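You operate a simulated robot arm through the tools that you are given. There is no shell and no other tool. Be economical: measure what you need, move in short steps, check, and stop when the job is done.

You run a simulated two-armed robot. Do the job below in one go: nothing can be reset, and whatever is moved stays where it is left.

## Task
Bake the tortilla from the white tray golden on the test tray; put it on the green tray.
Fine: the chart gives the time for burner one's heat. Touch the tray's plate only with the HOT lamp out, shut the tray again, leave the burner on as set for production. Trays and the other tortilla stay where they are.

It is judged by the outcome, as a careful person would: the job done as asked, and still so three seconds after it is handed in. It fails if anything else is knocked over, pushed out of place, dropped, spilled or broken.

## Robot
Two 7-joint arms with fingered hands on one trunk, on a base that drives. Base frame: it is fixed to the floor where the robot stands at the start and does not move with it; the origin is under the middle of the robot, x ahead of it, y to its left, z up; the surface under the hand at the start is at about z = 820. Readings come in mm, degrees, newtons and seconds.
The left shoulder is at the start at [80, 198, 1464], the right one opposite. With the tool pointing down near the work surface each hand reaches from about 100 to 720 mm from the robot's upright axis, wherever it stands, measured 20 degrees to its own side. Places, roughly: bake chart [800, 200, 1400]; bake clock [800, 200, 1100]; burner one display [800, -900, 1400]; burner one valve [700, -900, 700]; burner one window [800, -900, 1300]; gas cock one [700, -900, 600]; hot tray lamp [800, 0, 1200]; oven [1500, -400, 800]; test tray [900, 0, 900]; test tray plate [900, 0, 900]. Payload 4 kg a hand.
Tool frame (each hand has its own): the origin (TCP) lies between the finger pads and is the grasp point; the fingertips stand 26 mm ahead of it; z points along the fingers, y is the line along which they close. The gripper opens to 132 mm. The gripper's body begins 73 mm behind the TCP. The gripper is a hand of 4 fingers: y runs from the thumb to the fingers, the wrist lies at [0, 0, -239] in the tool frame.
Orientation is that of the tool frame in the base frame, as a unit quaternion [x, y, z, w]. With the fingers straight down and closing along the base's y, the tool's x points along the base's -x, its y along +y and its z along -z.

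## Interface
- The arms move only by the tool send_rows. It takes "left_motion", "right_motion" or both (then of equal length, played together; a hand with none holds still); each is a list of rows, each an object (a shift or turn left out is 0) with "delta_pos": the shift along the tool's x, y, z in cm, a list of three; "rot": the turn, a rotation vector about the tool's x, y, z in degrees, a list of three. In form: [{"delta_pos": [dx, dy, dz], "rot": [ax, ay, az]}, ...]. A call has 1 to 12 rows; each row shifts and turns the commanded pose from where the row before left it, along the tool's axes as they then stand. A row lasts 0.2 s, in which the tool goes at most 50 mm and 8.6 degrees; a call with a longer step from one row to the next is refused whole. A pose out of reach is approached as far as the arm can. The call stops where the force on the tool passes 40 N (or 10 N more than at its start, if that is more) or the arm is blocked; 0.2 s more then pass. In this call time passes only in rows, and 0.2 s behind the last. The reply holds the time, the measured pose of the TCP, the force on the tool along the base axes, the opening and the grip force, in the units named above and with some noise, with the torque about the TCP (base axes, N m) and any sound that the robot's microphone picked up.
- Cameras (640 x 400 px; columns grow to the right, rows downward): "scene" is now at [98.5, 29.1, 1617.1]; the picture's right is [0.40, -0.92, 0.00], its down [-0.74, -0.32, -0.58] and it looks along [0.53, 0.23, -0.81] (base axes); focal length 257 px, centre (320, 200). "left" rides on the left gripper at [-68, 2, -97] in its tool frame; the picture's right is [-0.03, -1.00, 0.00], its down [0.82, -0.02, -0.58] and it looks along [0.58, -0.01, 0.82] (tool axes); focal length 270 px, centre (320, 200). "right" rides on the right gripper at [68, 2, -97] in its tool frame; the picture's right is [-0.03, 1.00, 0.00], its down [-0.82, -0.02, -0.58] and it looks along [-0.58, -0.01, 0.82] (tool axes); focal length 270 px, centre (320, 200). There is no depth. A picture from a camera that has moved, and an enlarged one, comes with that camera's place and axes in the base frame and with its lens.
- get_image(camera): a new picture of that camera. It takes no simulated time.
- move_column(by): slides the trunk up (or, below 0, down) by that many mm; the arms and the scene camera ride with it, the base frame stays. It gives what a move gives, with no picture.
- drive_base(legs): drives the robot by 1 to 6 legs, each [ahead, left, turn to the left] in mm, mm and degrees, along the robot's own axes; the way and the turn of a leg run together, so that a leg with both is an arc; at most 1500 mm and 180 degrees a leg. The arms and the cameras ride along, it lands a little off, and it stops where it bumps. It gives what a move gives.
- set_fingers(finger1, finger2, finger3, thumb_bend, hand): sets how far each is bent, from 0 (flat) to 1 (curled in); at 0.3 the hand is open as for a grip, at 0.7 the pads meet at the TCP. One left out holds its place. A second passes; each finger stops where it meets its share of the squeeze, and holds until it gets a number again. It is the only way to open and close the hand. It gives what a move gives, with no picture; readings hold the bend of each and the force on the fingers (four entries, about 0 where the hand has none), thumb and palm.
- aim_head(pan, tilt): turns the head with the scene camera to pan (to the left, within 86 degrees either way) and tilt (down, from -29 to 69), counted from straight ahead of the robot. It gives what a move gives.
- close_up(camera, box): a new picture of the part [left, top, right, bottom] of that camera's present view, enlarged. It takes no simulated time.
- job_done(): hands the job in; it is judged then, once.

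Go step by step. Nothing tells you exact positions but the pictures and the camera data: compare them with the known pose of the tool, close in by small moves and look again before you grip or let go. The budget is 120 turns and 100 pictures, counting those below and the enlarged ones. Unless the task says otherwise, let go and move clear before handing in.

The tools are called as name(argument=value, ...) on one line, values as JSON. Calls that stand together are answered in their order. send_rows: Moves the arms, as the interface text tells. Its arguments: {"type":"object","properties":{"left_motion":{"type":"array","items":{"type":"object","properties":{"delta_pos":{"type":"array","items":{"type":"number"}},"rot":{"type":"array","items":{"type":"number"}}}}},"right_motion":{"type":"array","items":{"type":"object","properties":{"delta_pos":{"type":"array","items":{"type":"number"}},"rot":{"type":"array","items":{"type":"number"}}}}}},"required":[]} The other tools are called the same way: move_column (by) slides the trunk up or down; set_fingers (finger1, finger2, finger3, thumb_bend, hand) moves the fingers one by one; drive_base (legs) drives the base; aim_head (pan, tilt) turns the head that bears the scene camera; get_image (camera) takes a picture; close_up (camera, box) takes an enlarged picture of a part of a camera's view; job_done () hands the job in.

At the start:

```text
time: 0.0
left_tool_pos: [254.5, 189.2, 999.0]
left_tool_rot: [0.0, 1.0, -0.001, 0.0]
left_ft_force: [0.2, -0.2, 0.0]
left_ft_torque: [0.01, -0.01, 0.02]
left_width: 132.1
left_gripper_force: 0.1
left_shape: jaw
left_bend: [0.3, 0.3, 0.3, 0.3]
left_finger forces: [0.0, 0.0, 0.0, 0.0, 0.0, 0.0]
right_tool_pos: [633.8, -34.1, 1073.0]
right_tool_rot: [0.0, 1.0, 0.001, 0.0]
right_ft_force: [-0.4, 0.2, -0.5]
right_ft_torque: [0.0, 0.01, 0.0]
right_width: 131.6
right_gripper_force: 0.1
right_shape: jaw
right_bend: [0.3, 0.3, 0.3, 0.3]
right_finger forces: [0.0, 0.0, 0.0, 0.1, 0.1, 0.0]
trunk travel left (down, up): [-774.0, 66.0]
robot x, y, heading: [-0.2, 1.6, 0.1]
head pan, tilt: [23.6, 54.3]
```

scene: 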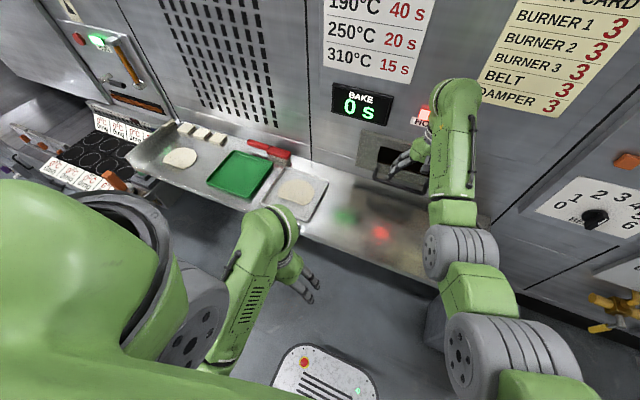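
right: 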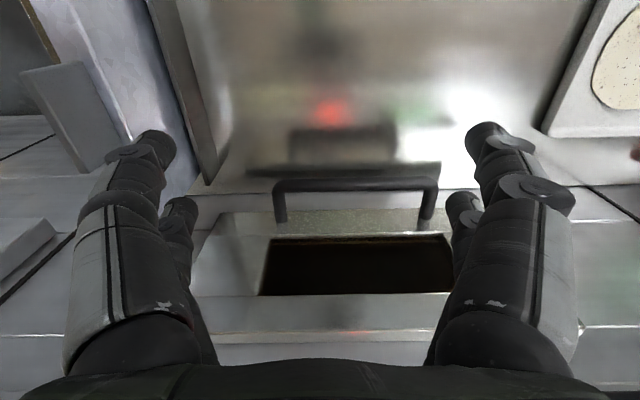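
left: 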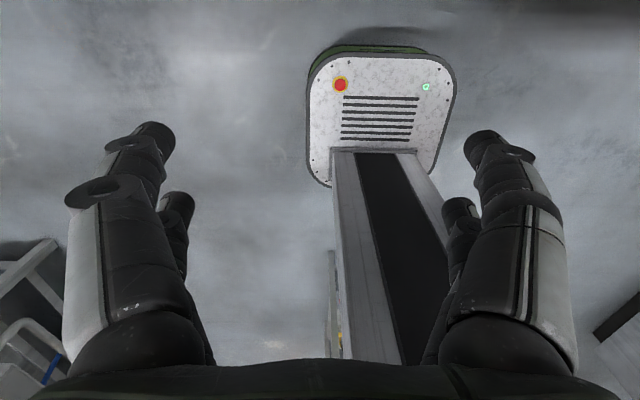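

I see the oven front with a chart, bake clock, a HOT lamp (red), a drawer-like test tray with a handle under the right hand, a green tray, a white tray with a tortilla, and another tortilla on the left. I look at the chart, the burner display and the cards first.

aim_head(pan=-5, tilt=20)

get_image(camera="scene")

aim_head(pan=-55, tilt=20)

get_image(camera="scene")

```text
time: 1.0
left_tool_pos: [254.1, 190.2, 999.5]
left_tool_rot: [-0.001, 1.0, 0.0, 0.0]
left_ft_force: [-0.5, 0.1, 0.4]
left_ft_torque: [-0.01, 0.0, -0.04]
left_width: 131.6
left_gripper_force: 0.0
left_shape: jaw
left_bend: [0.3, 0.3, 0.3, 0.3]
left_finger forces: [0.0, 0.0, 0.0, 0.0, 0.0, 0.1]
right_tool_pos: [632.8, -32.9, 1072.8]
right_tool_rot: [0.0, 1.0, 0.0, 0.001]
right_ft_force: [0.9, -0.4, -0.4]
right_ft_torque: [-0.01, -0.02, 0.03]
right_width: 131.8
right_gripper_force: 0.0
right_shape: jaw
right_bend: [0.3, 0.3, 0.3, 0.3]
right_finger forces: [0.0, 0.0, 0.0, 0.0, 0.0, 0.1]
trunk travel left (down, up): [-774.0, 66.0]
robot x, y, heading: [1.8, -0.5, 0.0]
head pan, tilt: [-5.0, 20.0]
```

```text
96 pictures are left
camera scene: at [124.5, -8.1, 1668.2], right [-0.09, -1.0, 0.0], down [-0.34, 0.03, -0.94], along [0.94, -0.08, -0.34], focal length 257 px, centre (320, 200)
```

scene: 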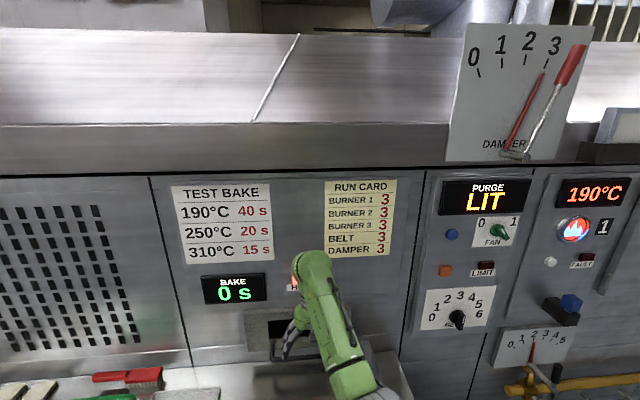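

```text
time: 2.2
left_tool_pos: [253.9, 189.3, 1000.6]
left_tool_rot: [0.0, 1.0, 0.001, 0.0]
left_ft_force: [-0.8, 0.8, -0.2]
left_ft_torque: [0.0, -0.01, 0.01]
left_width: 131.8
left_gripper_force: 0.0
left_shape: jaw
left_bend: [0.3, 0.3, 0.3, 0.3]
left_finger forces: [0.0, 0.0, 0.0, 0.1, 0.1, 0.1]
right_tool_pos: [633.2, -32.9, 1072.1]
right_tool_rot: [0.0, 1.0, -0.001, 0.0]
right_ft_force: [-0.2, 0.1, -0.1]
right_ft_torque: [0.0, 0.03, -0.02]
right_width: 132.0
right_gripper_force: 0.0
right_shape: jaw
right_bend: [0.3, 0.3, 0.3, 0.3]
right_finger forces: [0.0, 0.1, 0.1, 0.0, 0.0, 0.1]
trunk travel left (down, up): [-774.0, 66.0]
robot x, y, heading: [-1.9, -1.2, 0.1]
head pan, tilt: [-55.0, 20.0]
```

```text
95 pictures are left
camera scene: at [85.3, -76.3, 1668.3], right [-0.82, -0.57, 0.0], down [-0.2, 0.28, -0.94], along [0.54, -0.77, -0.34], focal length 257 px, centre (320, 200)
```

scene: 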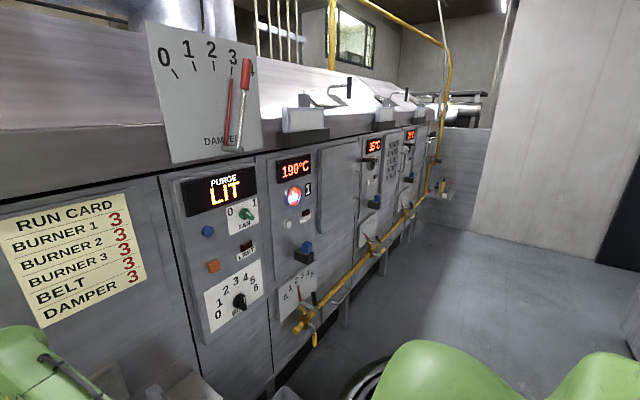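

The chart says 190°C 40 s, 250°C 20 s, 310°C 15 s; burner one shows about 190°C. I enlarge the burner panel and the run card.

close_up(camera="scene", box=[170, 140, 350, 350])

close_up(camera="scene", box=[340, 120, 450, 260])

aim_head(pan=10, tilt=45)

get_image(camera="scene")

```text
1.90 times, centred on (260, 245) of scene
camera zoom: at [85.3, -76.3, 1668.3], right [-0.82, -0.57, 0.0], down [-0.2, 0.28, -0.94], along [0.54, -0.77, -0.34], focal length 490 px, centre (434, 114)
```

zoom: 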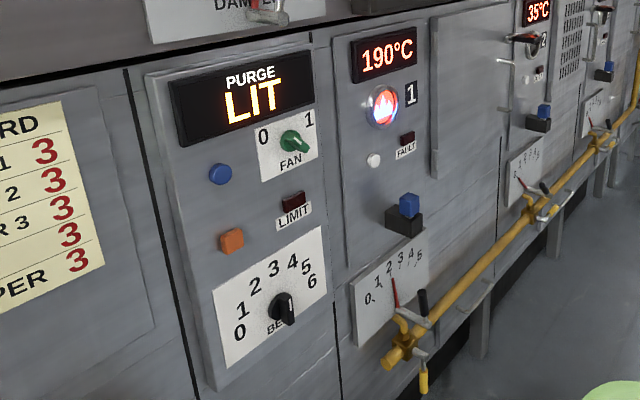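

```text
2.86 times, centred on (395, 190) of scene
camera zoom: at [85.3, -76.3, 1668.3], right [-0.82, -0.57, 0.0], down [-0.2, 0.28, -0.94], along [0.54, -0.77, -0.34], focal length 735 px, centre (106, 229)
```

zoom: 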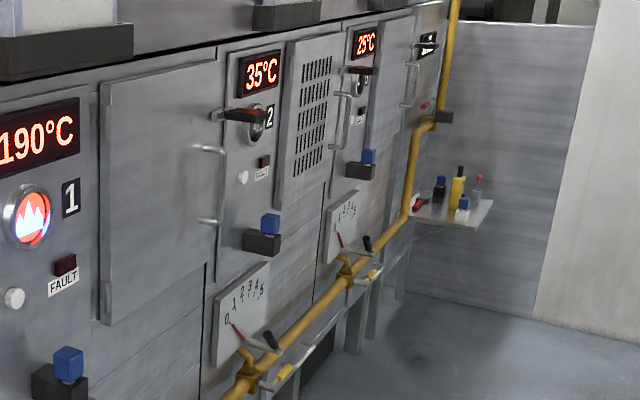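

```text
time: 3.5
left_tool_pos: [255.2, 188.7, 999.3]
left_tool_rot: [0.001, 1.0, 0.0, 0.0]
left_ft_force: [-0.1, -0.3, 0.0]
left_ft_torque: [-0.01, 0.04, -0.02]
left_width: 131.8
left_gripper_force: 0.1
left_shape: jaw
left_bend: [0.3, 0.3, 0.3, 0.3]
left_finger forces: [0.0, 0.0, 0.0, 0.1, 0.0, 0.0]
right_tool_pos: [633.9, -33.6, 1072.1]
right_tool_rot: [0.0, 1.0, 0.0, 0.0]
right_ft_force: [-0.1, 0.1, -0.7]
right_ft_torque: [0.01, 0.02, -0.02]
right_width: 132.1
right_gripper_force: 0.1
right_shape: jaw
right_bend: [0.3, 0.3, 0.3, 0.3]
right_finger forces: [0.0, 0.1, 0.0, 0.0, 0.1, 0.0]
trunk travel left (down, up): [-774.0, 66.0]
robot x, y, heading: [0.2, 1.6, -0.2]
head pan, tilt: [10.0, 45.0]
```

```text
92 pictures are left
camera scene: at [111.9, 14.0, 1629.6], right [0.17, -0.98, 0.0], down [-0.7, -0.12, -0.71], along [0.7, 0.12, -0.71], focal length 257 px, centre (320, 200)
```

scene: 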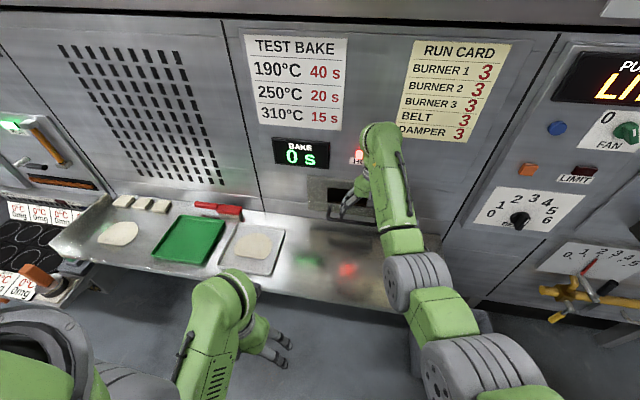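

The valve pointer of burner one seems to be near 2; I check it from closer, and the test tray too.

close_up(camera="scene", box=[530, 230, 640, 330])

close_up(camera="scene", box=[60, 120, 420, 300])

get_image(camera="right")

```text
4.00 times, centred on (585, 280) of scene
camera zoom: at [111.9, 14.0, 1629.6], right [0.17, -0.98, 0.0], down [-0.7, -0.12, -0.71], along [0.7, 0.12, -0.71], focal length 1029 px, centre (-740, -120)
```

zoom: 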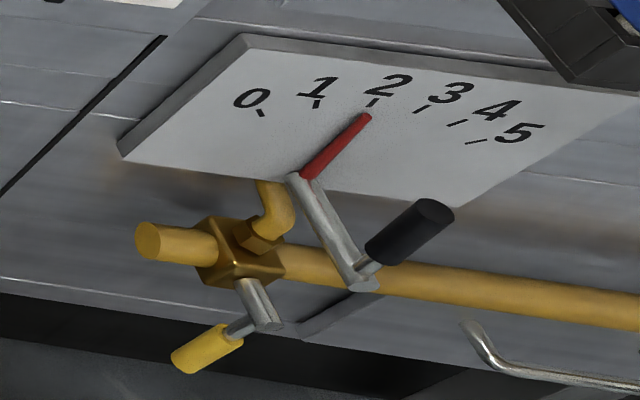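

```text
1.78 times, centred on (240, 210) of scene
camera zoom: at [111.9, 14.0, 1629.6], right [0.17, -0.98, 0.0], down [-0.7, -0.12, -0.71], along [0.7, 0.12, -0.71], focal length 457 px, centre (462, 182)
```

zoom: 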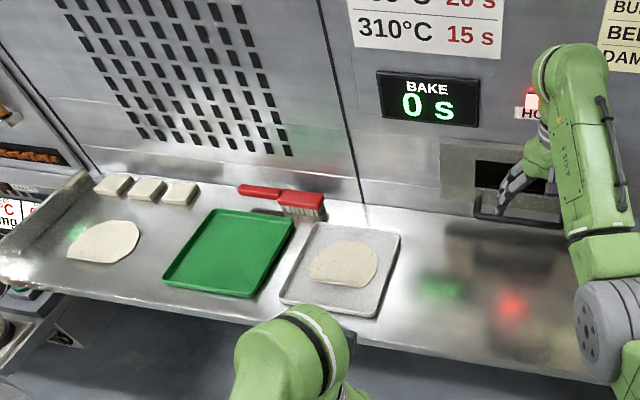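

```text
89 pictures are left
camera right: at [564.9, -31.4, 1170.2], right [0.03, 1.0, 0.0], down [0.82, -0.02, 0.58], along [0.58, -0.01, -0.82], focal length 270 px, centre (320, 200)
```

right: 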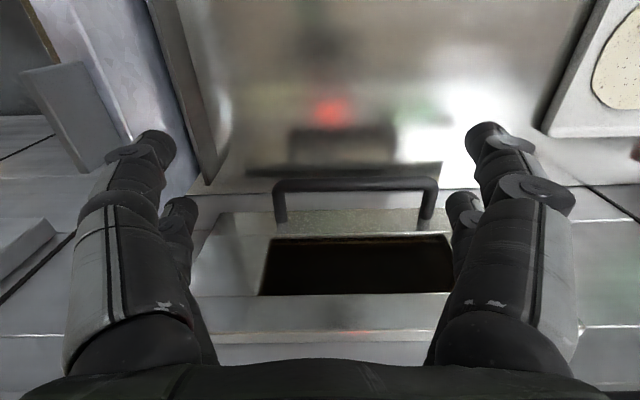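

The valve stands at 2 and 190°C is displayed, so the bake time is 40 s; I leave the burner alone. The tray's handle seems to be a bar along y near [728, 5, 913]; I enlarge it, and back off the right hand to see it clearly.

send_rows(right_motion=[{"delta_pos": [4, 0, -2]}, {"delta_pos": [4, 0, -2]}, {"delta_pos": [4, 0, 0]}, {"delta_pos": [4, 0, 0]}])

get_image(camera="right")

close_up(camera="scene", box=[260, 130, 420, 290])

```text
time: 4.5
left_tool_pos: [253.0, 187.9, 999.7]
left_tool_rot: [0.0, 1.0, 0.0, 0.0]
left_ft_force: [-0.3, -0.4, 0.0]
left_ft_torque: [0.0, -0.01, -0.01]
left_width: 131.9
left_gripper_force: 0.2
left_shape: jaw
left_bend: [0.3, 0.3, 0.3, 0.3]
left_finger forces: [0.1, 0.0, 0.0, 0.1, 0.0, 0.0]
right_tool_pos: [481.4, -29.9, 1102.5]
right_tool_rot: [-0.001, 1.0, 0.0, 0.001]
right_ft_force: [-0.4, -0.2, 0.9]
right_ft_torque: [-0.03, 0.02, 0.03]
right_width: 131.9
right_gripper_force: 0.1
right_shape: jaw
right_bend: [0.3, 0.3, 0.3, 0.3]
right_finger forces: [0.1, 0.0, 0.0, 0.0, 0.1, 0.0]
right hand out of reach, approached as far as the arm can: row 4
trunk travel left (down, up): [-774.0, 66.0]
robot x, y, heading: [4.7, 1.3, 0.1]
head pan, tilt: [10.0, 45.0]
```

```text
88 pictures are left
camera right: at [413.2, -28.2, 1201.0], right [0.03, 1.0, 0.0], down [0.82, -0.02, 0.58], along [0.58, -0.01, -0.82], focal length 270 px, centre (320, 200)
```

right: 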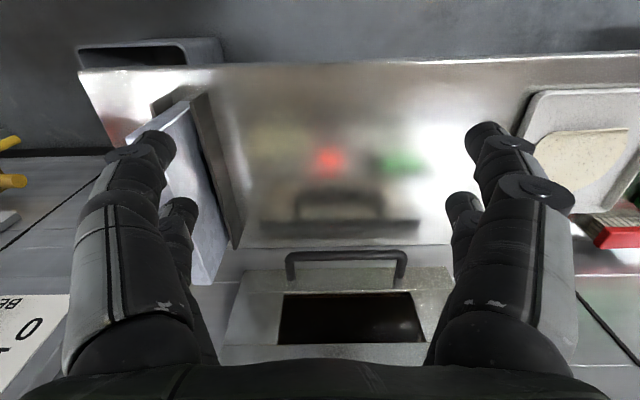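

```text
2.50 times, centred on (340, 210) of scene
camera zoom: at [110.9, 13.7, 1629.7], right [0.17, -0.98, 0.0], down [-0.7, -0.12, -0.71], along [0.7, 0.12, -0.71], focal length 643 px, centre (270, 175)
```

zoom: 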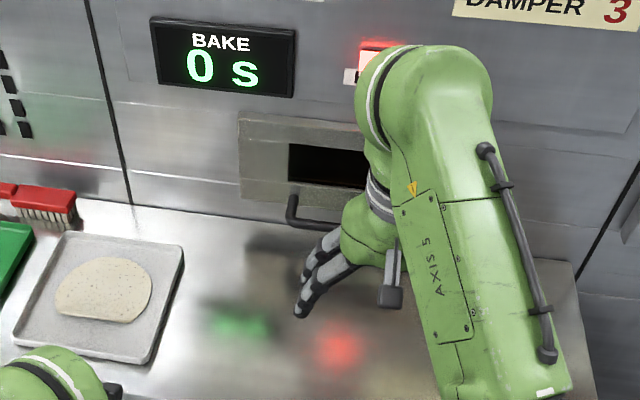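

The handle bar works out at about x=732, z=903, y from -85 to 101, with the front panel at x≈800, so there is a 60 mm gap to hook down behind it. I drive ahead and left so that both trays and the handle come into reach.

drive_base(legs=[[120, 200, 0]])

aim_head(pan=-5, tilt=50)

get_image(camera="scene")

get_image(camera="right")

```text
time: 6.3
left_tool_pos: [374.2, 383.4, 1000.7]
left_tool_rot: [0.0, 1.0, 0.001, 0.002]
left_ft_force: [-0.2, -0.1, -0.1]
left_ft_torque: [0.0, 0.01, 0.06]
left_width: 131.9
left_gripper_force: 0.2
left_shape: jaw
left_bend: [0.3, 0.3, 0.3, 0.3]
left_finger forces: [0.1, 0.1, 0.0, 0.0, 0.0, 0.0]
right_tool_pos: [601.2, 163.3, 1103.9]
right_tool_rot: [0.0, 1.0, 0.002, 0.002]
right_ft_force: [0.3, -0.9, -0.3]
right_ft_torque: [0.02, 0.01, 0.0]
right_width: 132.2
right_gripper_force: 0.1
right_shape: jaw
right_bend: [0.3, 0.3, 0.3, 0.3]
right_finger forces: [0.0, 0.0, 0.0, 0.0, 0.0, 0.0]
trunk travel left (down, up): [-774.0, 66.0]
robot x, y, heading: [119.9, 196.3, 0.1]
head pan, tilt: [10.0, 45.0]
```

```text
time: 7.0
left_tool_pos: [374.9, 385.6, 1000.7]
left_tool_rot: [0.001, 1.0, 0.0, 0.001]
left_ft_force: [-0.7, -0.1, -0.5]
left_ft_torque: [-0.03, 0.02, -0.03]
left_width: 131.8
left_gripper_force: 0.0
left_shape: jaw
left_bend: [0.3, 0.3, 0.3, 0.3]
left_finger forces: [0.0, 0.0, 0.0, 0.0, 0.0, 0.0]
right_tool_pos: [603.9, 165.9, 1103.1]
right_tool_rot: [0.0, 1.0, 0.0, 0.001]
right_ft_force: [0.4, 0.1, 0.0]
right_ft_torque: [0.02, 0.02, 0.0]
right_width: 131.8
right_gripper_force: 0.1
right_shape: jaw
right_bend: [0.3, 0.3, 0.3, 0.3]
right_finger forces: [0.1, 0.0, 0.0, 0.1, 0.0, 0.0]
trunk travel left (down, up): [-774.0, 66.0]
robot x, y, heading: [118.7, 197.4, -0.1]
head pan, tilt: [-5.0, 50.0]
```

```text
86 pictures are left
camera scene: at [229.0, 190.2, 1622.7], right [-0.09, -1.0, 0.0], down [-0.76, 0.07, -0.64], along [0.64, -0.06, -0.77], focal length 257 px, centre (320, 200)
```

scene: 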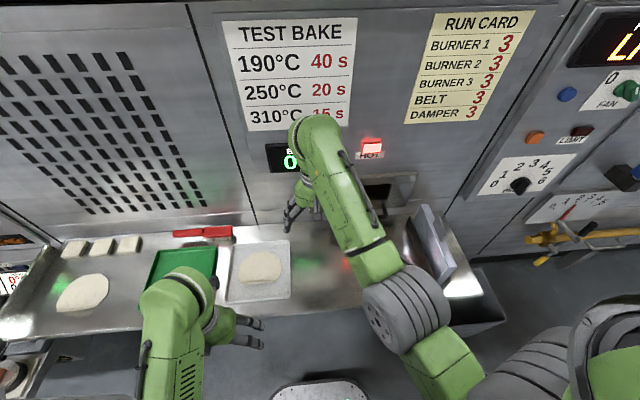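

```text
85 pictures are left
camera right: at [534.9, 168.4, 1200.8], right [0.03, 1.0, 0.0], down [0.82, -0.02, 0.58], along [0.58, -0.02, -0.82], focal length 270 px, centre (320, 200)
```

right: 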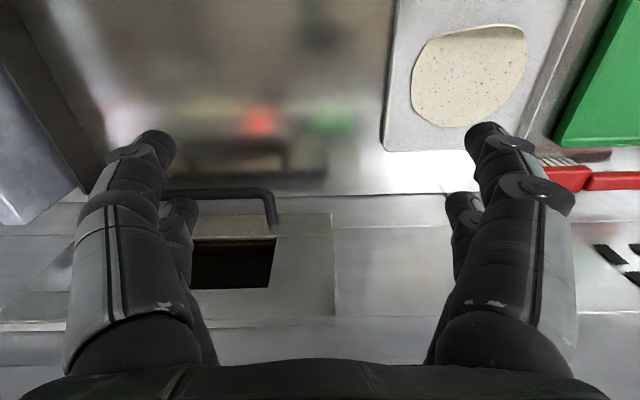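

The arm has moved with the base as expected. Now I bring the right hand above the gap behind the bar, at about [762, 8, 1104], and look.

send_rows(right_motion=[{"delta_pos": [0, -3.16, 0]}, {"delta_pos": [-3.2, -3.16, 0]}, {"delta_pos": [-3.2, -3.16, 0]}, {"delta_pos": [-3.2, -3.16, 0]}, {"delta_pos": [-3.2, -3.16, 0]}, {"delta_pos": [-3.0, 0, 0]}, {"delta_pos": [0, 0, 3]}, {"delta_pos": [0, 0, 3]}])

get_image(camera="right")

get_image(camera="scene")

```text
time: 8.8
left_tool_pos: [358.6, 384.9, 1004.9]
left_tool_rot: [0.001, 1.0, -0.001, 0.01]
left_ft_force: [-0.1, -0.3, -0.7]
left_ft_torque: [0.01, 0.02, -0.04]
left_width: 132.1
left_gripper_force: 0.1
left_shape: jaw
left_bend: [0.3, 0.3, 0.3, 0.3]
left_finger forces: [0.0, 0.1, 0.0, 0.1, 0.0, 0.0]
right_tool_pos: [751.8, 7.7, 1057.0]
right_tool_rot: [0.002, 1.0, 0.001, 0.017]
right_ft_force: [-3.1, -1.0, 0.7]
right_ft_torque: [-0.01, -0.24, -0.02]
right_width: 131.8
right_gripper_force: 0.0
right_shape: jaw
right_bend: [0.3, 0.3, 0.3, 0.3]
right_finger forces: [0.0, 0.0, 0.0, 0.1, 0.0, 1.7]
right hand out of reach, approached as far as the arm can: row 1
trunk travel left (down, up): [-774.0, 66.0]
robot x, y, heading: [121.8, 195.0, -0.2]
head pan, tilt: [-5.0, 50.0]
```

```text
84 pictures are left
camera right: at [680.0, 9.5, 1151.7], right [0.03, 1.0, 0.0], down [0.8, -0.02, 0.6], along [0.6, -0.02, -0.8], focal length 270 px, centre (320, 200)
```

right: 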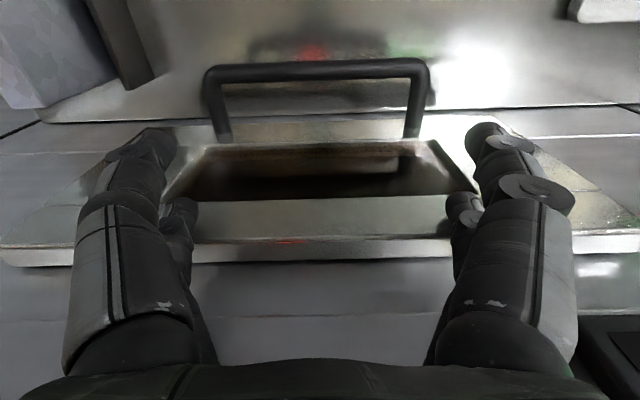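

```text
83 pictures are left
camera scene: at [200.0, 189.3, 1624.9], right [-0.09, -1.0, 0.0], down [-0.75, 0.07, -0.66], along [0.65, -0.06, -0.75], focal length 257 px, centre (320, 200)
```

scene: 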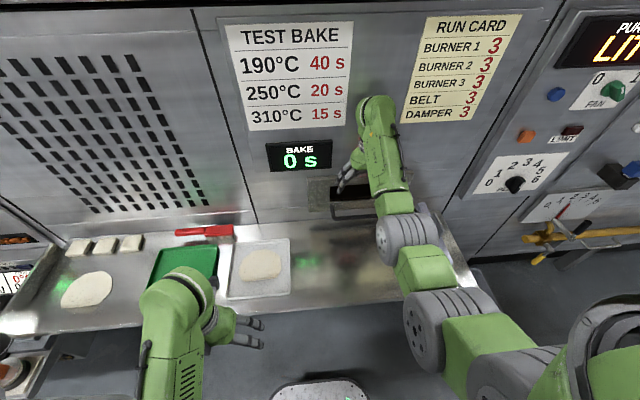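

The hand lightly touched the panel because the upright wrist is too thick for the gap. I back off, tilt the hand so the fingers point forward and down by about 20°, and try again.

send_rows(right_motion=[{"delta_pos": [4, 0, -1]}, {"delta_pos": [2, 0, -1], "rot": [0, -7, 0]}, {"rot": [0, -8, 0]}, {"rot": [0, -7, 0]}, {}])

get_image(camera="right")

```text
time: 10.1
left_tool_pos: [374.9, 386.1, 1000.8]
left_tool_rot: [0.001, 1.0, 0.0, 0.001]
left_ft_force: [-0.2, -0.2, 0.0]
left_ft_torque: [0.02, 0.0, 0.0]
left_width: 131.9
left_gripper_force: 0.1
left_shape: jaw
left_bend: [0.3, 0.3, 0.3, 0.3]
left_finger forces: [0.0, 0.1, 0.0, 0.0, 0.0, 0.0]
right_tool_pos: [707.0, 9.6, 1058.3]
right_tool_rot: [0.002, 0.981, 0.0, 0.192]
right_ft_force: [0.9, -0.1, 0.0]
right_ft_torque: [-0.02, 0.01, 0.03]
right_width: 132.1
right_gripper_force: 0.0
right_shape: jaw
right_bend: [0.3, 0.3, 0.3, 0.3]
right_finger forces: [0.0, 0.0, 0.0, 0.0, 0.1, 0.0]
trunk travel left (down, up): [-774.0, 66.0]
robot x, y, heading: [120.1, 197.4, -0.1]
head pan, tilt: [-5.0, 50.0]
```

```text
82 pictures are left
camera right: at [605.8, 12.2, 1123.3], right [0.03, 1.0, 0.01], down [0.54, -0.02, 0.84], along [0.84, -0.02, -0.54], focal length 270 px, centre (320, 200)
```

right: 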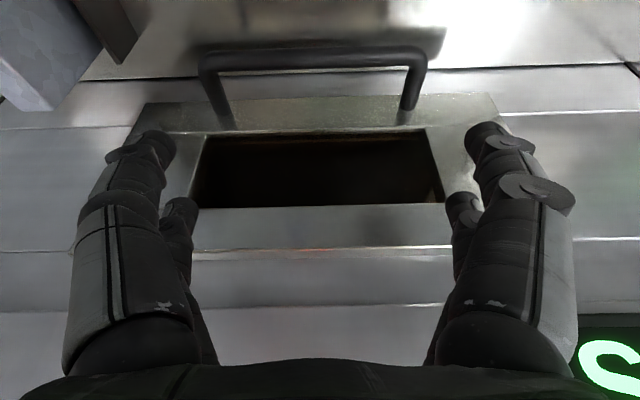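

The bar is confirmed at [732, ~3, 903]. The hand's axis now runs to a point about 35 mm behind the bar, so I slide straight along the fingers by 165 mm.

send_rows(right_motion=[{"delta_pos": [0, -0.3, 4]}, {"delta_pos": [0, -0.3, 4]}, {"delta_pos": [0, 0, 4]}, {"delta_pos": [0, 0, 3]}, {"delta_pos": [0, 0, 1.5]}])

get_image(camera="right")

close_up(camera="scene", box=[260, 120, 420, 280])

```text
time: 11.0
left_tool_pos: [370.8, 385.1, 1001.2]
left_tool_rot: [0.001, 1.0, 0.0, 0.002]
left_ft_force: [-0.5, -0.2, -1.5]
left_ft_torque: [-0.03, 0.0, 0.01]
left_width: 131.9
left_gripper_force: 0.1
left_shape: jaw
left_bend: [0.3, 0.3, 0.3, 0.3]
left_finger forces: [0.1, 0.0, 0.0, 0.0, 0.0, 0.0]
right_tool_pos: [750.1, 3.8, 939.2]
right_tool_rot: [0.005, 0.981, 0.002, 0.193]
right_ft_force: [-23.2, -4.6, 11.2]
right_ft_torque: [0.25, 0.05, 1.93]
right_width: 131.8
right_gripper_force: 0.1
right_shape: jaw
right_bend: [0.3, 0.27, 0.3, 0.3]
right_finger forces: [0.1, 23.9, 0.4, 0.1, 3.4, 0.0]
trunk travel left (down, up): [-774.0, 66.0]
robot x, y, heading: [114.7, 196.3, -0.2]
head pan, tilt: [-5.0, 50.0]
stopped in row 4 (right hand): the force on the tool passed its limit at 44 N (the readings are from after the stop); the commanded pose is now the measured one
```

```text
81 pictures are left
camera right: at [650.2, 5.9, 1004.2], right [0.03, 1.0, 0.02], down [0.54, -0.03, 0.84], along [0.84, -0.02, -0.54], focal length 270 px, centre (320, 200)
```

right: 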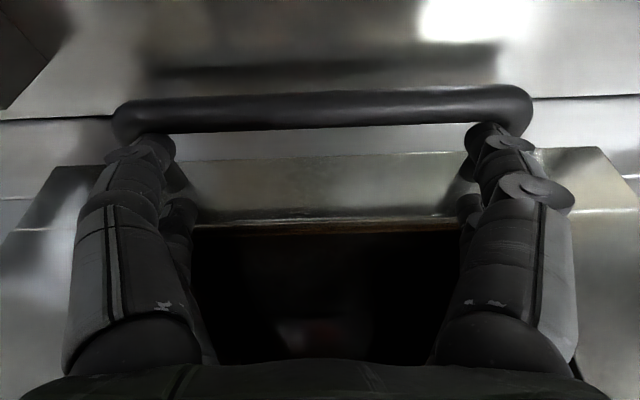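

```text
2.50 times, centred on (340, 200) of scene
camera zoom: at [221.0, 190.3, 1623.2], right [-0.09, -1.0, 0.0], down [-0.76, 0.07, -0.65], along [0.64, -0.06, -0.76], focal length 643 px, centre (270, 200)
```

zoom: 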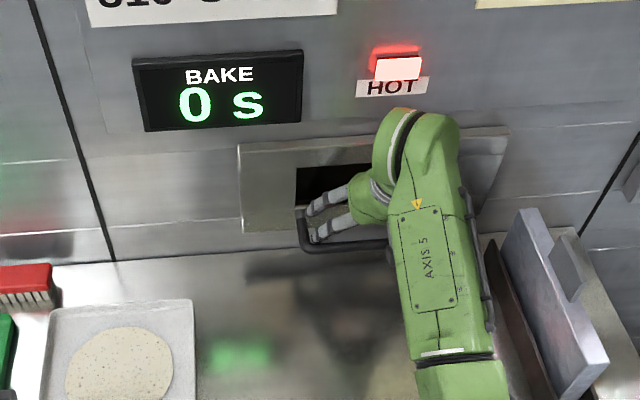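

Finger 2 met the frame: the hand's finger pair is too deep for hooking that way. I back out, and turn the hand a quarter so that it closes across the bar instead, with the fingers behind it.

send_rows(right_motion=[{"delta_pos": [1, 0, -4]}, {"delta_pos": [1, 0, -4]}, {"delta_pos": [0, 0, -4]}])

send_rows(right_motion=[{"rot": [0, 0, 8.2]}, {"rot": [0, 0, 8.2]}, {"rot": [0, 0, 8.2]}, {"rot": [0, 0, 8.2]}, {"rot": [0, 0, 8.2]}, {"rot": [0, 0, 8.2]}, {"rot": [0, 0, 8.2]}, {"rot": [0, 0, 8.2]}, {"rot": [0, 0, 8.2]}, {"rot": [0, 0, 8.2]}, {"rot": [0, 0, 8]}])

send_rows(right_motion=[{"rot": [-8, 0, 0]}, {"rot": [-8, 0, 0]}, {"rot": [-7, 0, 0]}])

set_fingers(hand="right", finger1=0.5, finger2=0.5, finger3=0.5, thumb_bend=0.5)

get_image(camera="right")

close_up(camera="scene", box=[240, 100, 440, 300])

```text
time: 11.8
left_tool_pos: [375.7, 385.4, 999.6]
left_tool_rot: [0.002, 1.0, 0.0, 0.001]
left_ft_force: [-1.2, 0.3, 0.1]
left_ft_torque: [0.0, -0.01, -0.05]
left_width: 131.9
left_gripper_force: 0.1
left_shape: jaw
left_bend: [0.3, 0.3, 0.3, 0.3]
left_finger forces: [0.0, 0.1, 0.0, 0.0, 0.0, 0.1]
right_tool_pos: [690.7, 2.6, 1042.1]
right_tool_rot: [0.006, 0.981, 0.003, 0.193]
right_ft_force: [0.8, 0.3, 0.3]
right_ft_torque: [0.02, -0.01, 0.02]
right_width: 132.0
right_gripper_force: 0.0
right_shape: jaw
right_bend: [0.3, 0.3, 0.3, 0.3]
right_finger forces: [0.0, 0.1, 0.0, 0.1, 0.1, 0.0]
trunk travel left (down, up): [-774.0, 66.0]
robot x, y, heading: [119.7, 198.0, -0.3]
head pan, tilt: [-5.0, 50.0]
```

```text
time: 14.2
left_tool_pos: [375.4, 384.9, 999.4]
left_tool_rot: [0.002, 1.0, -0.001, 0.0]
left_ft_force: [-0.2, -0.7, -0.2]
left_ft_torque: [-0.02, 0.01, -0.02]
left_width: 132.1
left_gripper_force: 0.1
left_shape: jaw
left_bend: [0.3, 0.3, 0.3, 0.3]
left_finger forces: [0.0, 0.0, 0.0, 0.0, 0.0, 0.0]
right_tool_pos: [692.1, 3.4, 1040.9]
right_tool_rot: [0.698, 0.689, 0.139, 0.135]
right_ft_force: [0.2, -0.7, -0.3]
right_ft_torque: [0.01, 0.0, -0.02]
right_width: 131.9
right_gripper_force: 0.0
right_shape: jaw
right_bend: [0.3, 0.3, 0.3, 0.3]
right_finger forces: [0.0, 0.1, 0.0, 0.0, 0.0, 0.0]
trunk travel left (down, up): [-774.0, 66.0]
robot x, y, heading: [124.9, 198.1, -0.4]
head pan, tilt: [-5.0, 50.0]
```

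```text
time: 15.0
left_tool_pos: [375.8, 384.6, 1000.2]
left_tool_rot: [0.002, 1.0, -0.001, 0.0]
left_ft_force: [-0.1, 0.0, -0.8]
left_ft_torque: [-0.01, -0.03, 0.0]
left_width: 131.8
left_gripper_force: 0.1
left_shape: jaw
left_bend: [0.3, 0.3, 0.3, 0.3]
left_finger forces: [0.1, 0.0, 0.0, 0.0, 0.1, 0.0]
right_tool_pos: [691.3, 3.3, 1041.1]
right_tool_rot: [0.657, 0.648, 0.273, 0.271]
right_ft_force: [0.3, 0.3, -0.2]
right_ft_torque: [-0.01, 0.0, -0.02]
right_width: 132.2
right_gripper_force: 0.1
right_shape: jaw
right_bend: [0.3, 0.3, 0.3, 0.3]
right_finger forces: [0.0, 0.1, 0.0, 0.0, 0.0, 0.1]
trunk travel left (down, up): [-774.0, 66.0]
robot x, y, heading: [117.4, 198.7, -0.2]
head pan, tilt: [-5.0, 50.0]
```

```text
time: 16.0
left_tool_pos: [375.6, 384.9, 1000.2]
left_tool_rot: [0.002, 1.0, 0.001, -0.001]
left_ft_force: [-0.7, 0.0, 0.1]
left_ft_torque: [0.01, 0.02, 0.0]
left_width: 131.8
left_gripper_force: 0.0
left_shape: jaw
left_bend: [0.3, 0.3, 0.3, 0.3]
left_finger forces: [0.0, 0.0, 0.0, 0.0, 0.0, 0.0]
right_tool_pos: [691.0, 3.6, 1041.0]
right_tool_rot: [0.657, 0.649, 0.273, 0.27]
right_ft_force: [-0.8, -1.0, -0.1]
right_ft_torque: [0.03, 0.0, 0.0]
right_width: 66.6
right_gripper_force: 0.0
right_shape: fingers
right_bend: [0.5, 0.5, 0.5, 0.5]
right_finger forces: [0.0, 0.0, 0.1, 0.0, 0.1, 0.0]
trunk travel left (down, up): [-774.0, 66.0]
robot x, y, heading: [119.2, 200.4, -0.2]
head pan, tilt: [-5.0, 50.0]
```

```text
79 pictures are left
camera right: at [624.8, 71.4, 1112.0], right [0.7, -0.04, 0.71], down [-0.43, -0.81, 0.39], along [0.56, -0.58, -0.59], focal length 270 px, centre (320, 200)
```

right: 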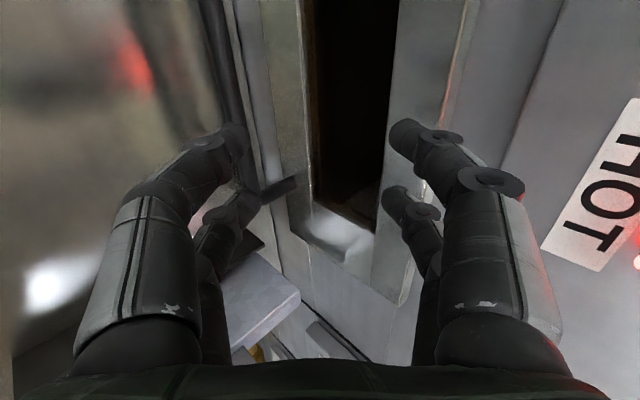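

```text
2.00 times, centred on (340, 200) of scene
camera zoom: at [229.0, 189.9, 1622.7], right [-0.09, -1.0, 0.0], down [-0.76, 0.07, -0.64], along [0.64, -0.06, -0.77], focal length 515 px, centre (280, 200)
```

zoom: 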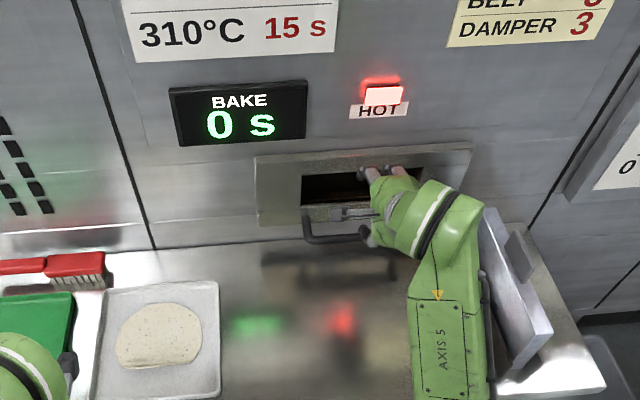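

The hand now closes across the bar at 45°. I shift it 70 mm down-back along its closing line and then ahead along the fingers to straddle the bar.

send_rows(right_motion=[{"delta_pos": [0, -3.6, 0]}, {"delta_pos": [0, -3.5, 0]}, {"delta_pos": [0, 0, 4]}, {"delta_pos": [0, 0, 3]}])

get_image(camera="right")

close_up(camera="scene", box=[240, 100, 440, 300])

```text
time: 17.0
left_tool_pos: [376.8, 385.8, 999.1]
left_tool_rot: [0.002, 1.0, 0.0, -0.001]
left_ft_force: [-1.2, -0.2, 0.3]
left_ft_torque: [-0.02, -0.01, -0.01]
left_width: 131.8
left_gripper_force: 0.1
left_shape: jaw
left_bend: [0.3, 0.3, 0.3, 0.3]
left_finger forces: [0.0, 0.1, 0.1, 0.0, 0.1, 0.1]
right_tool_pos: [694.5, 4.7, 939.8]
right_tool_rot: [0.658, 0.649, 0.272, 0.27]
right_ft_force: [0.9, -0.6, -0.9]
right_ft_torque: [0.0, 0.01, 0.04]
right_width: 66.5
right_gripper_force: 0.1
right_shape: fingers
right_bend: [0.5, 0.5, 0.5, 0.5]
right_finger forces: [0.1, 0.0, 0.0, 0.0, 0.0, 0.1]
trunk travel left (down, up): [-774.0, 66.0]
robot x, y, heading: [117.8, 195.2, -0.2]
head pan, tilt: [-5.0, 50.0]
```

```text
77 pictures are left
camera right: at [627.9, 72.7, 1010.7], right [0.71, -0.04, 0.71], down [-0.43, -0.81, 0.39], along [0.56, -0.58, -0.59], focal length 270 px, centre (320, 200)
```

right: 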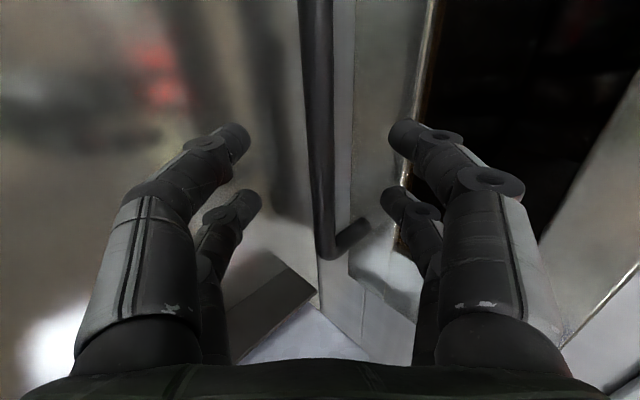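

```text
2.00 times, centred on (340, 200) of scene
camera zoom: at [231.4, 189.8, 1622.5], right [-0.09, -1.0, 0.0], down [-0.76, 0.07, -0.64], along [0.64, -0.06, -0.77], focal length 515 px, centre (280, 200)
```

zoom: 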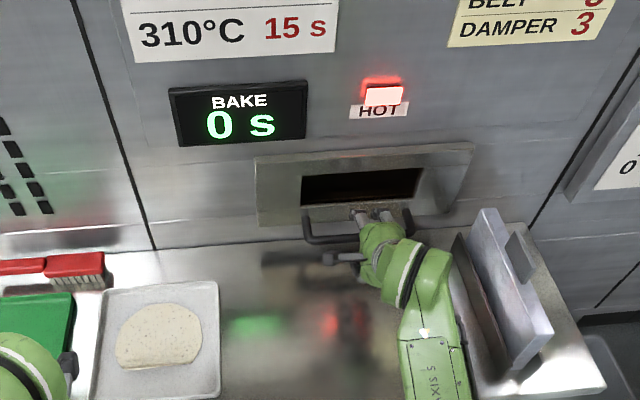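

The bar lies centred between the fingers. I go ahead 43 mm more and close on it.

send_rows(right_motion=[{"delta_pos": [0, 0, 2.5]}, {"delta_pos": [0, 0, 2]}])

set_fingers(hand="right", finger1=0.75, finger2=0.75, finger3=0.75, thumb_bend=0.75)

get_image(camera="right")

```text
time: 17.6
left_tool_pos: [377.6, 385.5, 999.0]
left_tool_rot: [0.002, 1.0, 0.0, -0.002]
left_ft_force: [0.6, -0.8, 0.3]
left_ft_torque: [0.0, -0.01, -0.04]
left_width: 131.9
left_gripper_force: 0.1
left_shape: jaw
left_bend: [0.3, 0.3, 0.3, 0.3]
left_finger forces: [0.0, 0.1, 0.0, 0.0, 0.1, 0.0]
right_tool_pos: [724.7, 4.2, 908.1]
right_tool_rot: [0.657, 0.648, 0.273, 0.27]
right_ft_force: [-1.0, 0.7, -0.3]
right_ft_torque: [0.02, 0.01, -0.02]
right_width: 66.2
right_gripper_force: 0.0
right_shape: fingers
right_bend: [0.5, 0.5, 0.5, 0.5]
right_finger forces: [0.0, 0.0, 0.1, 0.0, 0.0, 0.0]
trunk travel left (down, up): [-774.0, 66.0]
robot x, y, heading: [123.2, 198.5, -0.2]
head pan, tilt: [-5.0, 50.0]
```

```text
time: 18.6
left_tool_pos: [376.2, 385.0, 998.7]
left_tool_rot: [0.002, 1.0, 0.0, 0.0]
left_ft_force: [-0.2, -0.1, -0.2]
left_ft_torque: [-0.01, 0.0, 0.04]
left_width: 131.9
left_gripper_force: 0.0
left_shape: jaw
left_bend: [0.3, 0.3, 0.3, 0.3]
left_finger forces: [0.0, 0.0, 0.0, 0.0, 0.1, 0.0]
right_tool_pos: [724.5, 4.0, 907.0]
right_tool_rot: [0.658, 0.648, 0.272, 0.269]
right_ft_force: [2.1, 0.4, -8.3]
right_ft_torque: [-0.02, 0.06, 0.04]
right_width: 0.0
right_gripper_force: 10.7
right_shape: fingers
right_bend: [0.73, 0.73, 0.73, 0.72]
right_finger forces: [4.2, 4.5, 4.5, 0.1, 7.3, 0.0]
trunk travel left (down, up): [-774.0, 66.0]
robot x, y, heading: [120.8, 202.6, -0.2]
head pan, tilt: [-5.0, 50.0]
```

```text
75 pictures are left
camera right: at [657.8, 72.3, 977.9], right [0.71, -0.04, 0.71], down [-0.43, -0.81, 0.39], along [0.56, -0.58, -0.59], focal length 270 px, centre (320, 200)
```

right: 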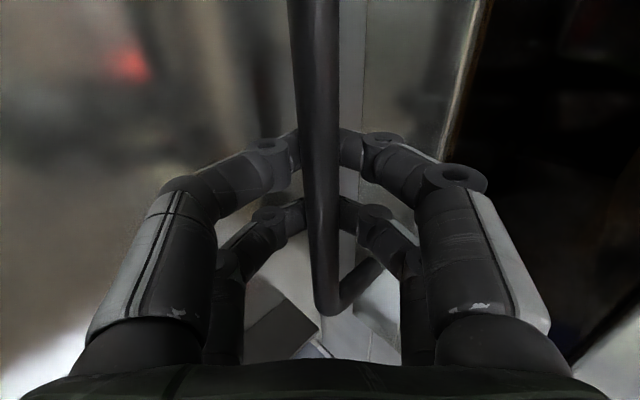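

The fingers enclose the bar. I draw the tray straight towards the robot in small steps.

send_rows(right_motion=[{"delta_pos": [0, -1.41, -1.41]}, {"delta_pos": [0, -1.41, -1.41]}, {"delta_pos": [0, -1.41, -1.41]}, {"delta_pos": [0, -1.41, -1.41]}])

get_image(camera="scene")

```text
time: 19.6
left_tool_pos: [376.7, 384.7, 999.2]
left_tool_rot: [0.002, 1.0, 0.001, -0.001]
left_ft_force: [0.8, 0.7, 0.5]
left_ft_torque: [0.0, -0.02, 0.03]
left_width: 131.9
left_gripper_force: 0.1
left_shape: jaw
left_bend: [0.3, 0.3, 0.3, 0.3]
left_finger forces: [0.1, 0.1, 0.1, 0.0, 0.0, 0.0]
right_tool_pos: [642.7, 4.4, 907.9]
right_tool_rot: [0.658, 0.649, 0.271, 0.269]
right_ft_force: [0.1, -4.0, -15.2]
right_ft_torque: [-0.06, 0.05, 0.03]
right_width: 0.0
right_gripper_force: 11.8
right_shape: fingers
right_bend: [0.73, 0.73, 0.73, 0.71]
right_finger forces: [4.5, 4.9, 5.2, 0.0, 8.8, 0.0]
trunk travel left (down, up): [-774.0, 66.0]
robot x, y, heading: [119.8, 196.3, -0.1]
head pan, tilt: [-5.0, 50.0]
```

```text
74 pictures are left
camera scene: at [229.8, 188.0, 1622.5], right [-0.09, -1.0, 0.0], down [-0.76, 0.07, -0.64], along [0.64, -0.06, -0.77], focal length 257 px, centre (320, 200)
```

scene: 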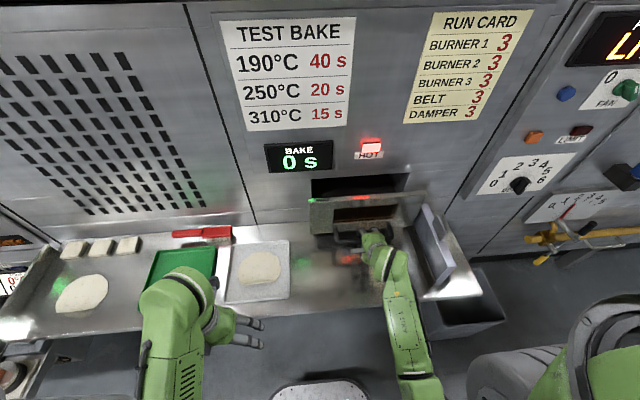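

The tray slides out freely. I keep pulling, another 100 mm.

send_rows(right_motion=[{"delta_pos": [0, -1.55, -1.27]}, {"delta_pos": [0, -1.41, -1.41]}, {"delta_pos": [0, -1.41, -1.41]}, {"delta_pos": [0, -1.41, -1.41]}, {"delta_pos": [0, -1.41, -1.41]}])

get_image(camera="scene")

```text
time: 20.8
left_tool_pos: [375.1, 384.2, 1000.3]
left_tool_rot: [0.002, 1.0, 0.002, 0.0]
left_ft_force: [0.7, 0.3, 0.2]
left_ft_torque: [0.0, 0.02, 0.02]
left_width: 131.9
left_gripper_force: 0.0
left_shape: jaw
left_bend: [0.3, 0.3, 0.3, 0.3]
left_finger forces: [0.0, 0.0, 0.0, 0.1, 0.0, 0.0]
right_tool_pos: [542.7, 4.1, 907.5]
right_tool_rot: [0.657, 0.649, 0.273, 0.27]
right_ft_force: [1.1, -7.1, -7.0]
right_ft_torque: [-0.1, 0.0, 0.01]
right_width: 0.3
right_gripper_force: 9.2
right_shape: fingers
right_bend: [0.73, 0.73, 0.73, 0.72]
right_finger forces: [3.6, 3.8, 4.0, 0.0, 6.8, 0.0]
trunk travel left (down, up): [-774.0, 66.0]
robot x, y, heading: [121.2, 197.3, -0.3]
head pan, tilt: [-5.0, 50.0]
```

```text
73 pictures are left
camera scene: at [228.2, 187.4, 1622.7], right [-0.09, -1.0, 0.0], down [-0.76, 0.07, -0.64], along [0.64, -0.06, -0.77], focal length 257 px, centre (320, 200)
```

scene: 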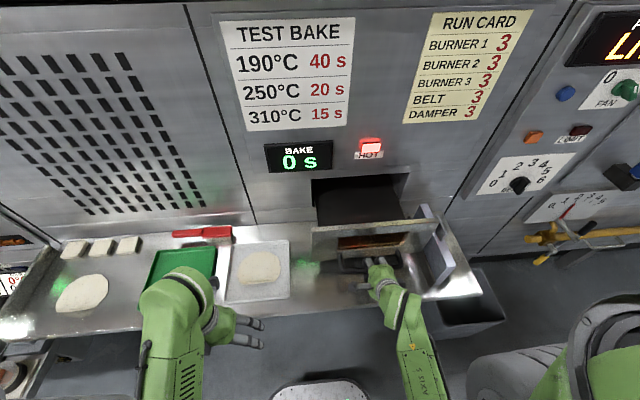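

The dark plate is coming out. I pull a little further to see whether there is a stop.

send_rows(right_motion=[{"delta_pos": [0, -1.41, -1.41]}, {"delta_pos": [0, -1.41, -1.41]}, {"delta_pos": [0, -1.41, -1.41]}])

get_image(camera="scene")

close_up(camera="scene", box=[250, 120, 450, 320])

```text
time: 21.6
left_tool_pos: [375.9, 383.6, 1000.5]
left_tool_rot: [0.002, 1.0, 0.0, -0.001]
left_ft_force: [-0.2, -0.2, 0.4]
left_ft_torque: [-0.01, 0.0, 0.0]
left_width: 131.4
left_gripper_force: 0.1
left_shape: jaw
left_bend: [0.3, 0.3, 0.3, 0.3]
left_finger forces: [0.0, 0.0, 0.0, 0.0, 0.0, 0.0]
right_tool_pos: [484.5, 6.4, 905.5]
right_tool_rot: [0.657, 0.648, 0.273, 0.27]
right_ft_force: [-0.4, -5.8, -5.3]
right_ft_torque: [-0.06, 0.03, 0.06]
right_width: 0.0
right_gripper_force: 6.3
right_shape: fingers
right_bend: [0.73, 0.73, 0.73, 0.72]
right_finger forces: [0.1, 3.4, 3.2, 0.0, 6.4, 0.0]
trunk travel left (down, up): [-774.0, 66.0]
robot x, y, heading: [119.4, 197.4, -0.1]
head pan, tilt: [-5.0, 50.0]
```

```text
72 pictures are left
camera scene: at [228.9, 188.5, 1622.7], right [-0.09, -1.0, 0.0], down [-0.76, 0.07, -0.64], along [0.64, -0.06, -0.77], focal length 257 px, centre (320, 200)
```

scene: 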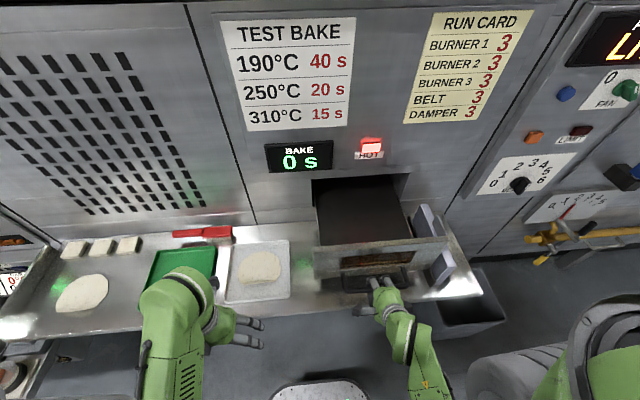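

```text
2.00 times, centred on (350, 220) of scene
camera zoom: at [228.9, 188.5, 1622.7], right [-0.09, -1.0, 0.0], down [-0.76, 0.07, -0.64], along [0.64, -0.06, -0.77], focal length 515 px, centre (260, 160)
```

zoom: 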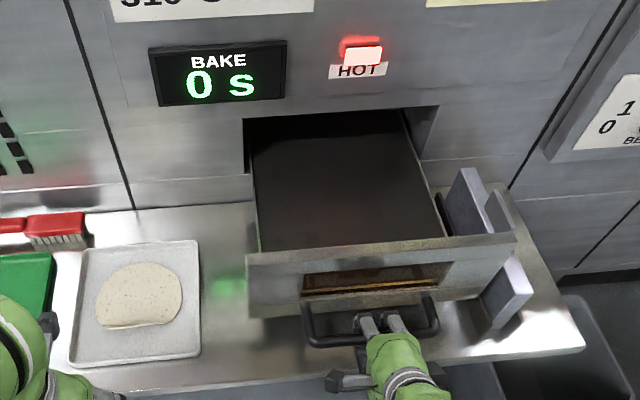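

The tray is well out, with the plate reaching from about x=575 to 810; the HOT lamp is still lit. I let go of the handle, back the right hand out, and look at the tortilla with the left hand while the plate cools.

set_fingers(hand="right", finger1=0.5, finger2=0.5, finger3=0.5, thumb_bend=0.5)

send_rows(right_motion=[{"delta_pos": [0, 0, -3]}, {"delta_pos": [0, 0, -4]}, {"delta_pos": [0, 0, -4]}, {}], left_motion=[{"delta_pos": [-3, -1, -3]}, {"delta_pos": [-4, -1, -2]}, {"delta_pos": [-4, -1, 0]}, {"delta_pos": [-4, -1, 0]}])

get_image(camera="left")

get_image(camera="scene")

```text
time: 22.6
left_tool_pos: [374.6, 385.5, 1000.5]
left_tool_rot: [0.001, 1.0, 0.0, 0.001]
left_ft_force: [0.4, -0.6, -0.1]
left_ft_torque: [-0.04, -0.01, -0.01]
left_width: 131.9
left_gripper_force: 0.1
left_shape: jaw
left_bend: [0.3, 0.3, 0.3, 0.3]
left_finger forces: [0.1, 0.0, 0.0, 0.1, 0.1, 0.1]
right_tool_pos: [484.9, 6.5, 906.7]
right_tool_rot: [0.657, 0.649, 0.274, 0.27]
right_ft_force: [-1.0, -0.2, 0.2]
right_ft_torque: [0.01, -0.02, 0.05]
right_width: 64.2
right_gripper_force: 0.4
right_shape: fingers
right_bend: [0.51, 0.5, 0.5, 0.5]
right_finger forces: [0.5, 0.1, 0.0, 0.1, 0.0, 0.0]
trunk travel left (down, up): [-774.0, 66.0]
robot x, y, heading: [120.4, 199.4, -0.1]
head pan, tilt: [-5.0, 50.0]
```

```text
time: 23.6
left_tool_pos: [533.2, 345.2, 1037.8]
left_tool_rot: [0.0, 1.0, 0.0, -0.001]
left_ft_force: [-0.3, -1.0, 0.2]
left_ft_torque: [0.0, 0.0, 0.0]
left_width: 131.8
left_gripper_force: 0.0
left_shape: jaw
left_bend: [0.3, 0.3, 0.3, 0.3]
left_finger forces: [0.1, 0.1, 0.0, 0.0, 0.0, 0.0]
left hand out of reach, approached as far as the arm can: row 1
right_tool_pos: [411.0, 4.0, 982.4]
right_tool_rot: [0.657, 0.649, 0.273, 0.269]
right_ft_force: [0.6, -0.1, 0.2]
right_ft_torque: [0.01, 0.01, 0.0]
right_width: 65.6
right_gripper_force: 0.1
right_shape: fingers
right_bend: [0.5, 0.5, 0.5, 0.5]
right_finger forces: [0.1, 0.0, 0.1, 0.0, 0.1, 0.0]
right hand out of reach, approached as far as the arm can: row 3
trunk travel left (down, up): [-774.0, 66.0]
robot x, y, heading: [122.4, 198.3, -0.4]
head pan, tilt: [-5.0, 50.0]
```

```text
70 pictures are left
camera left: at [600.4, 344.9, 1135.4], right [0.02, -1.0, 0.0], down [-0.82, -0.02, 0.58], along [-0.58, -0.01, -0.82], focal length 270 px, centre (320, 200)
```

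left: 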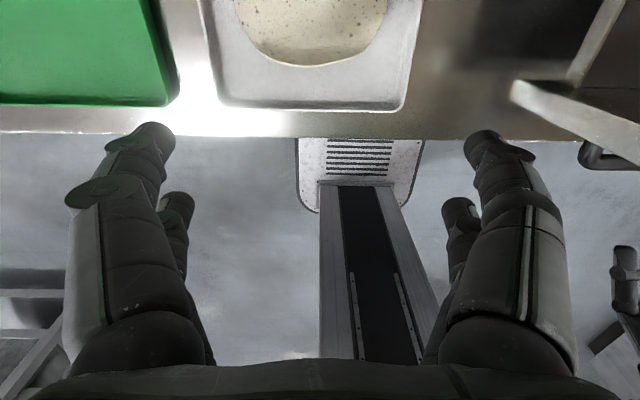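

```text
69 pictures are left
camera scene: at [231.9, 189.9, 1622.5], right [-0.09, -1.0, 0.0], down [-0.76, 0.07, -0.64], along [0.64, -0.06, -0.77], focal length 257 px, centre (320, 200)
```

scene: 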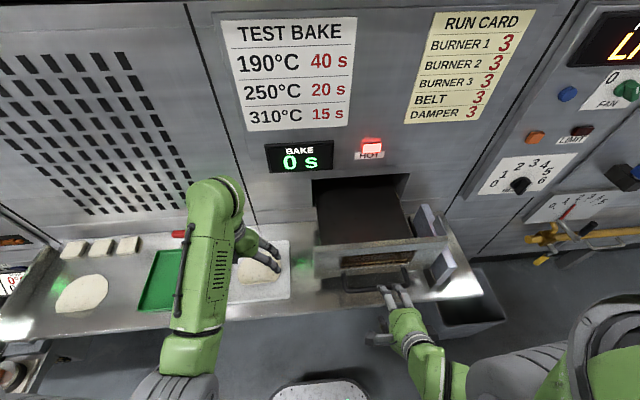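

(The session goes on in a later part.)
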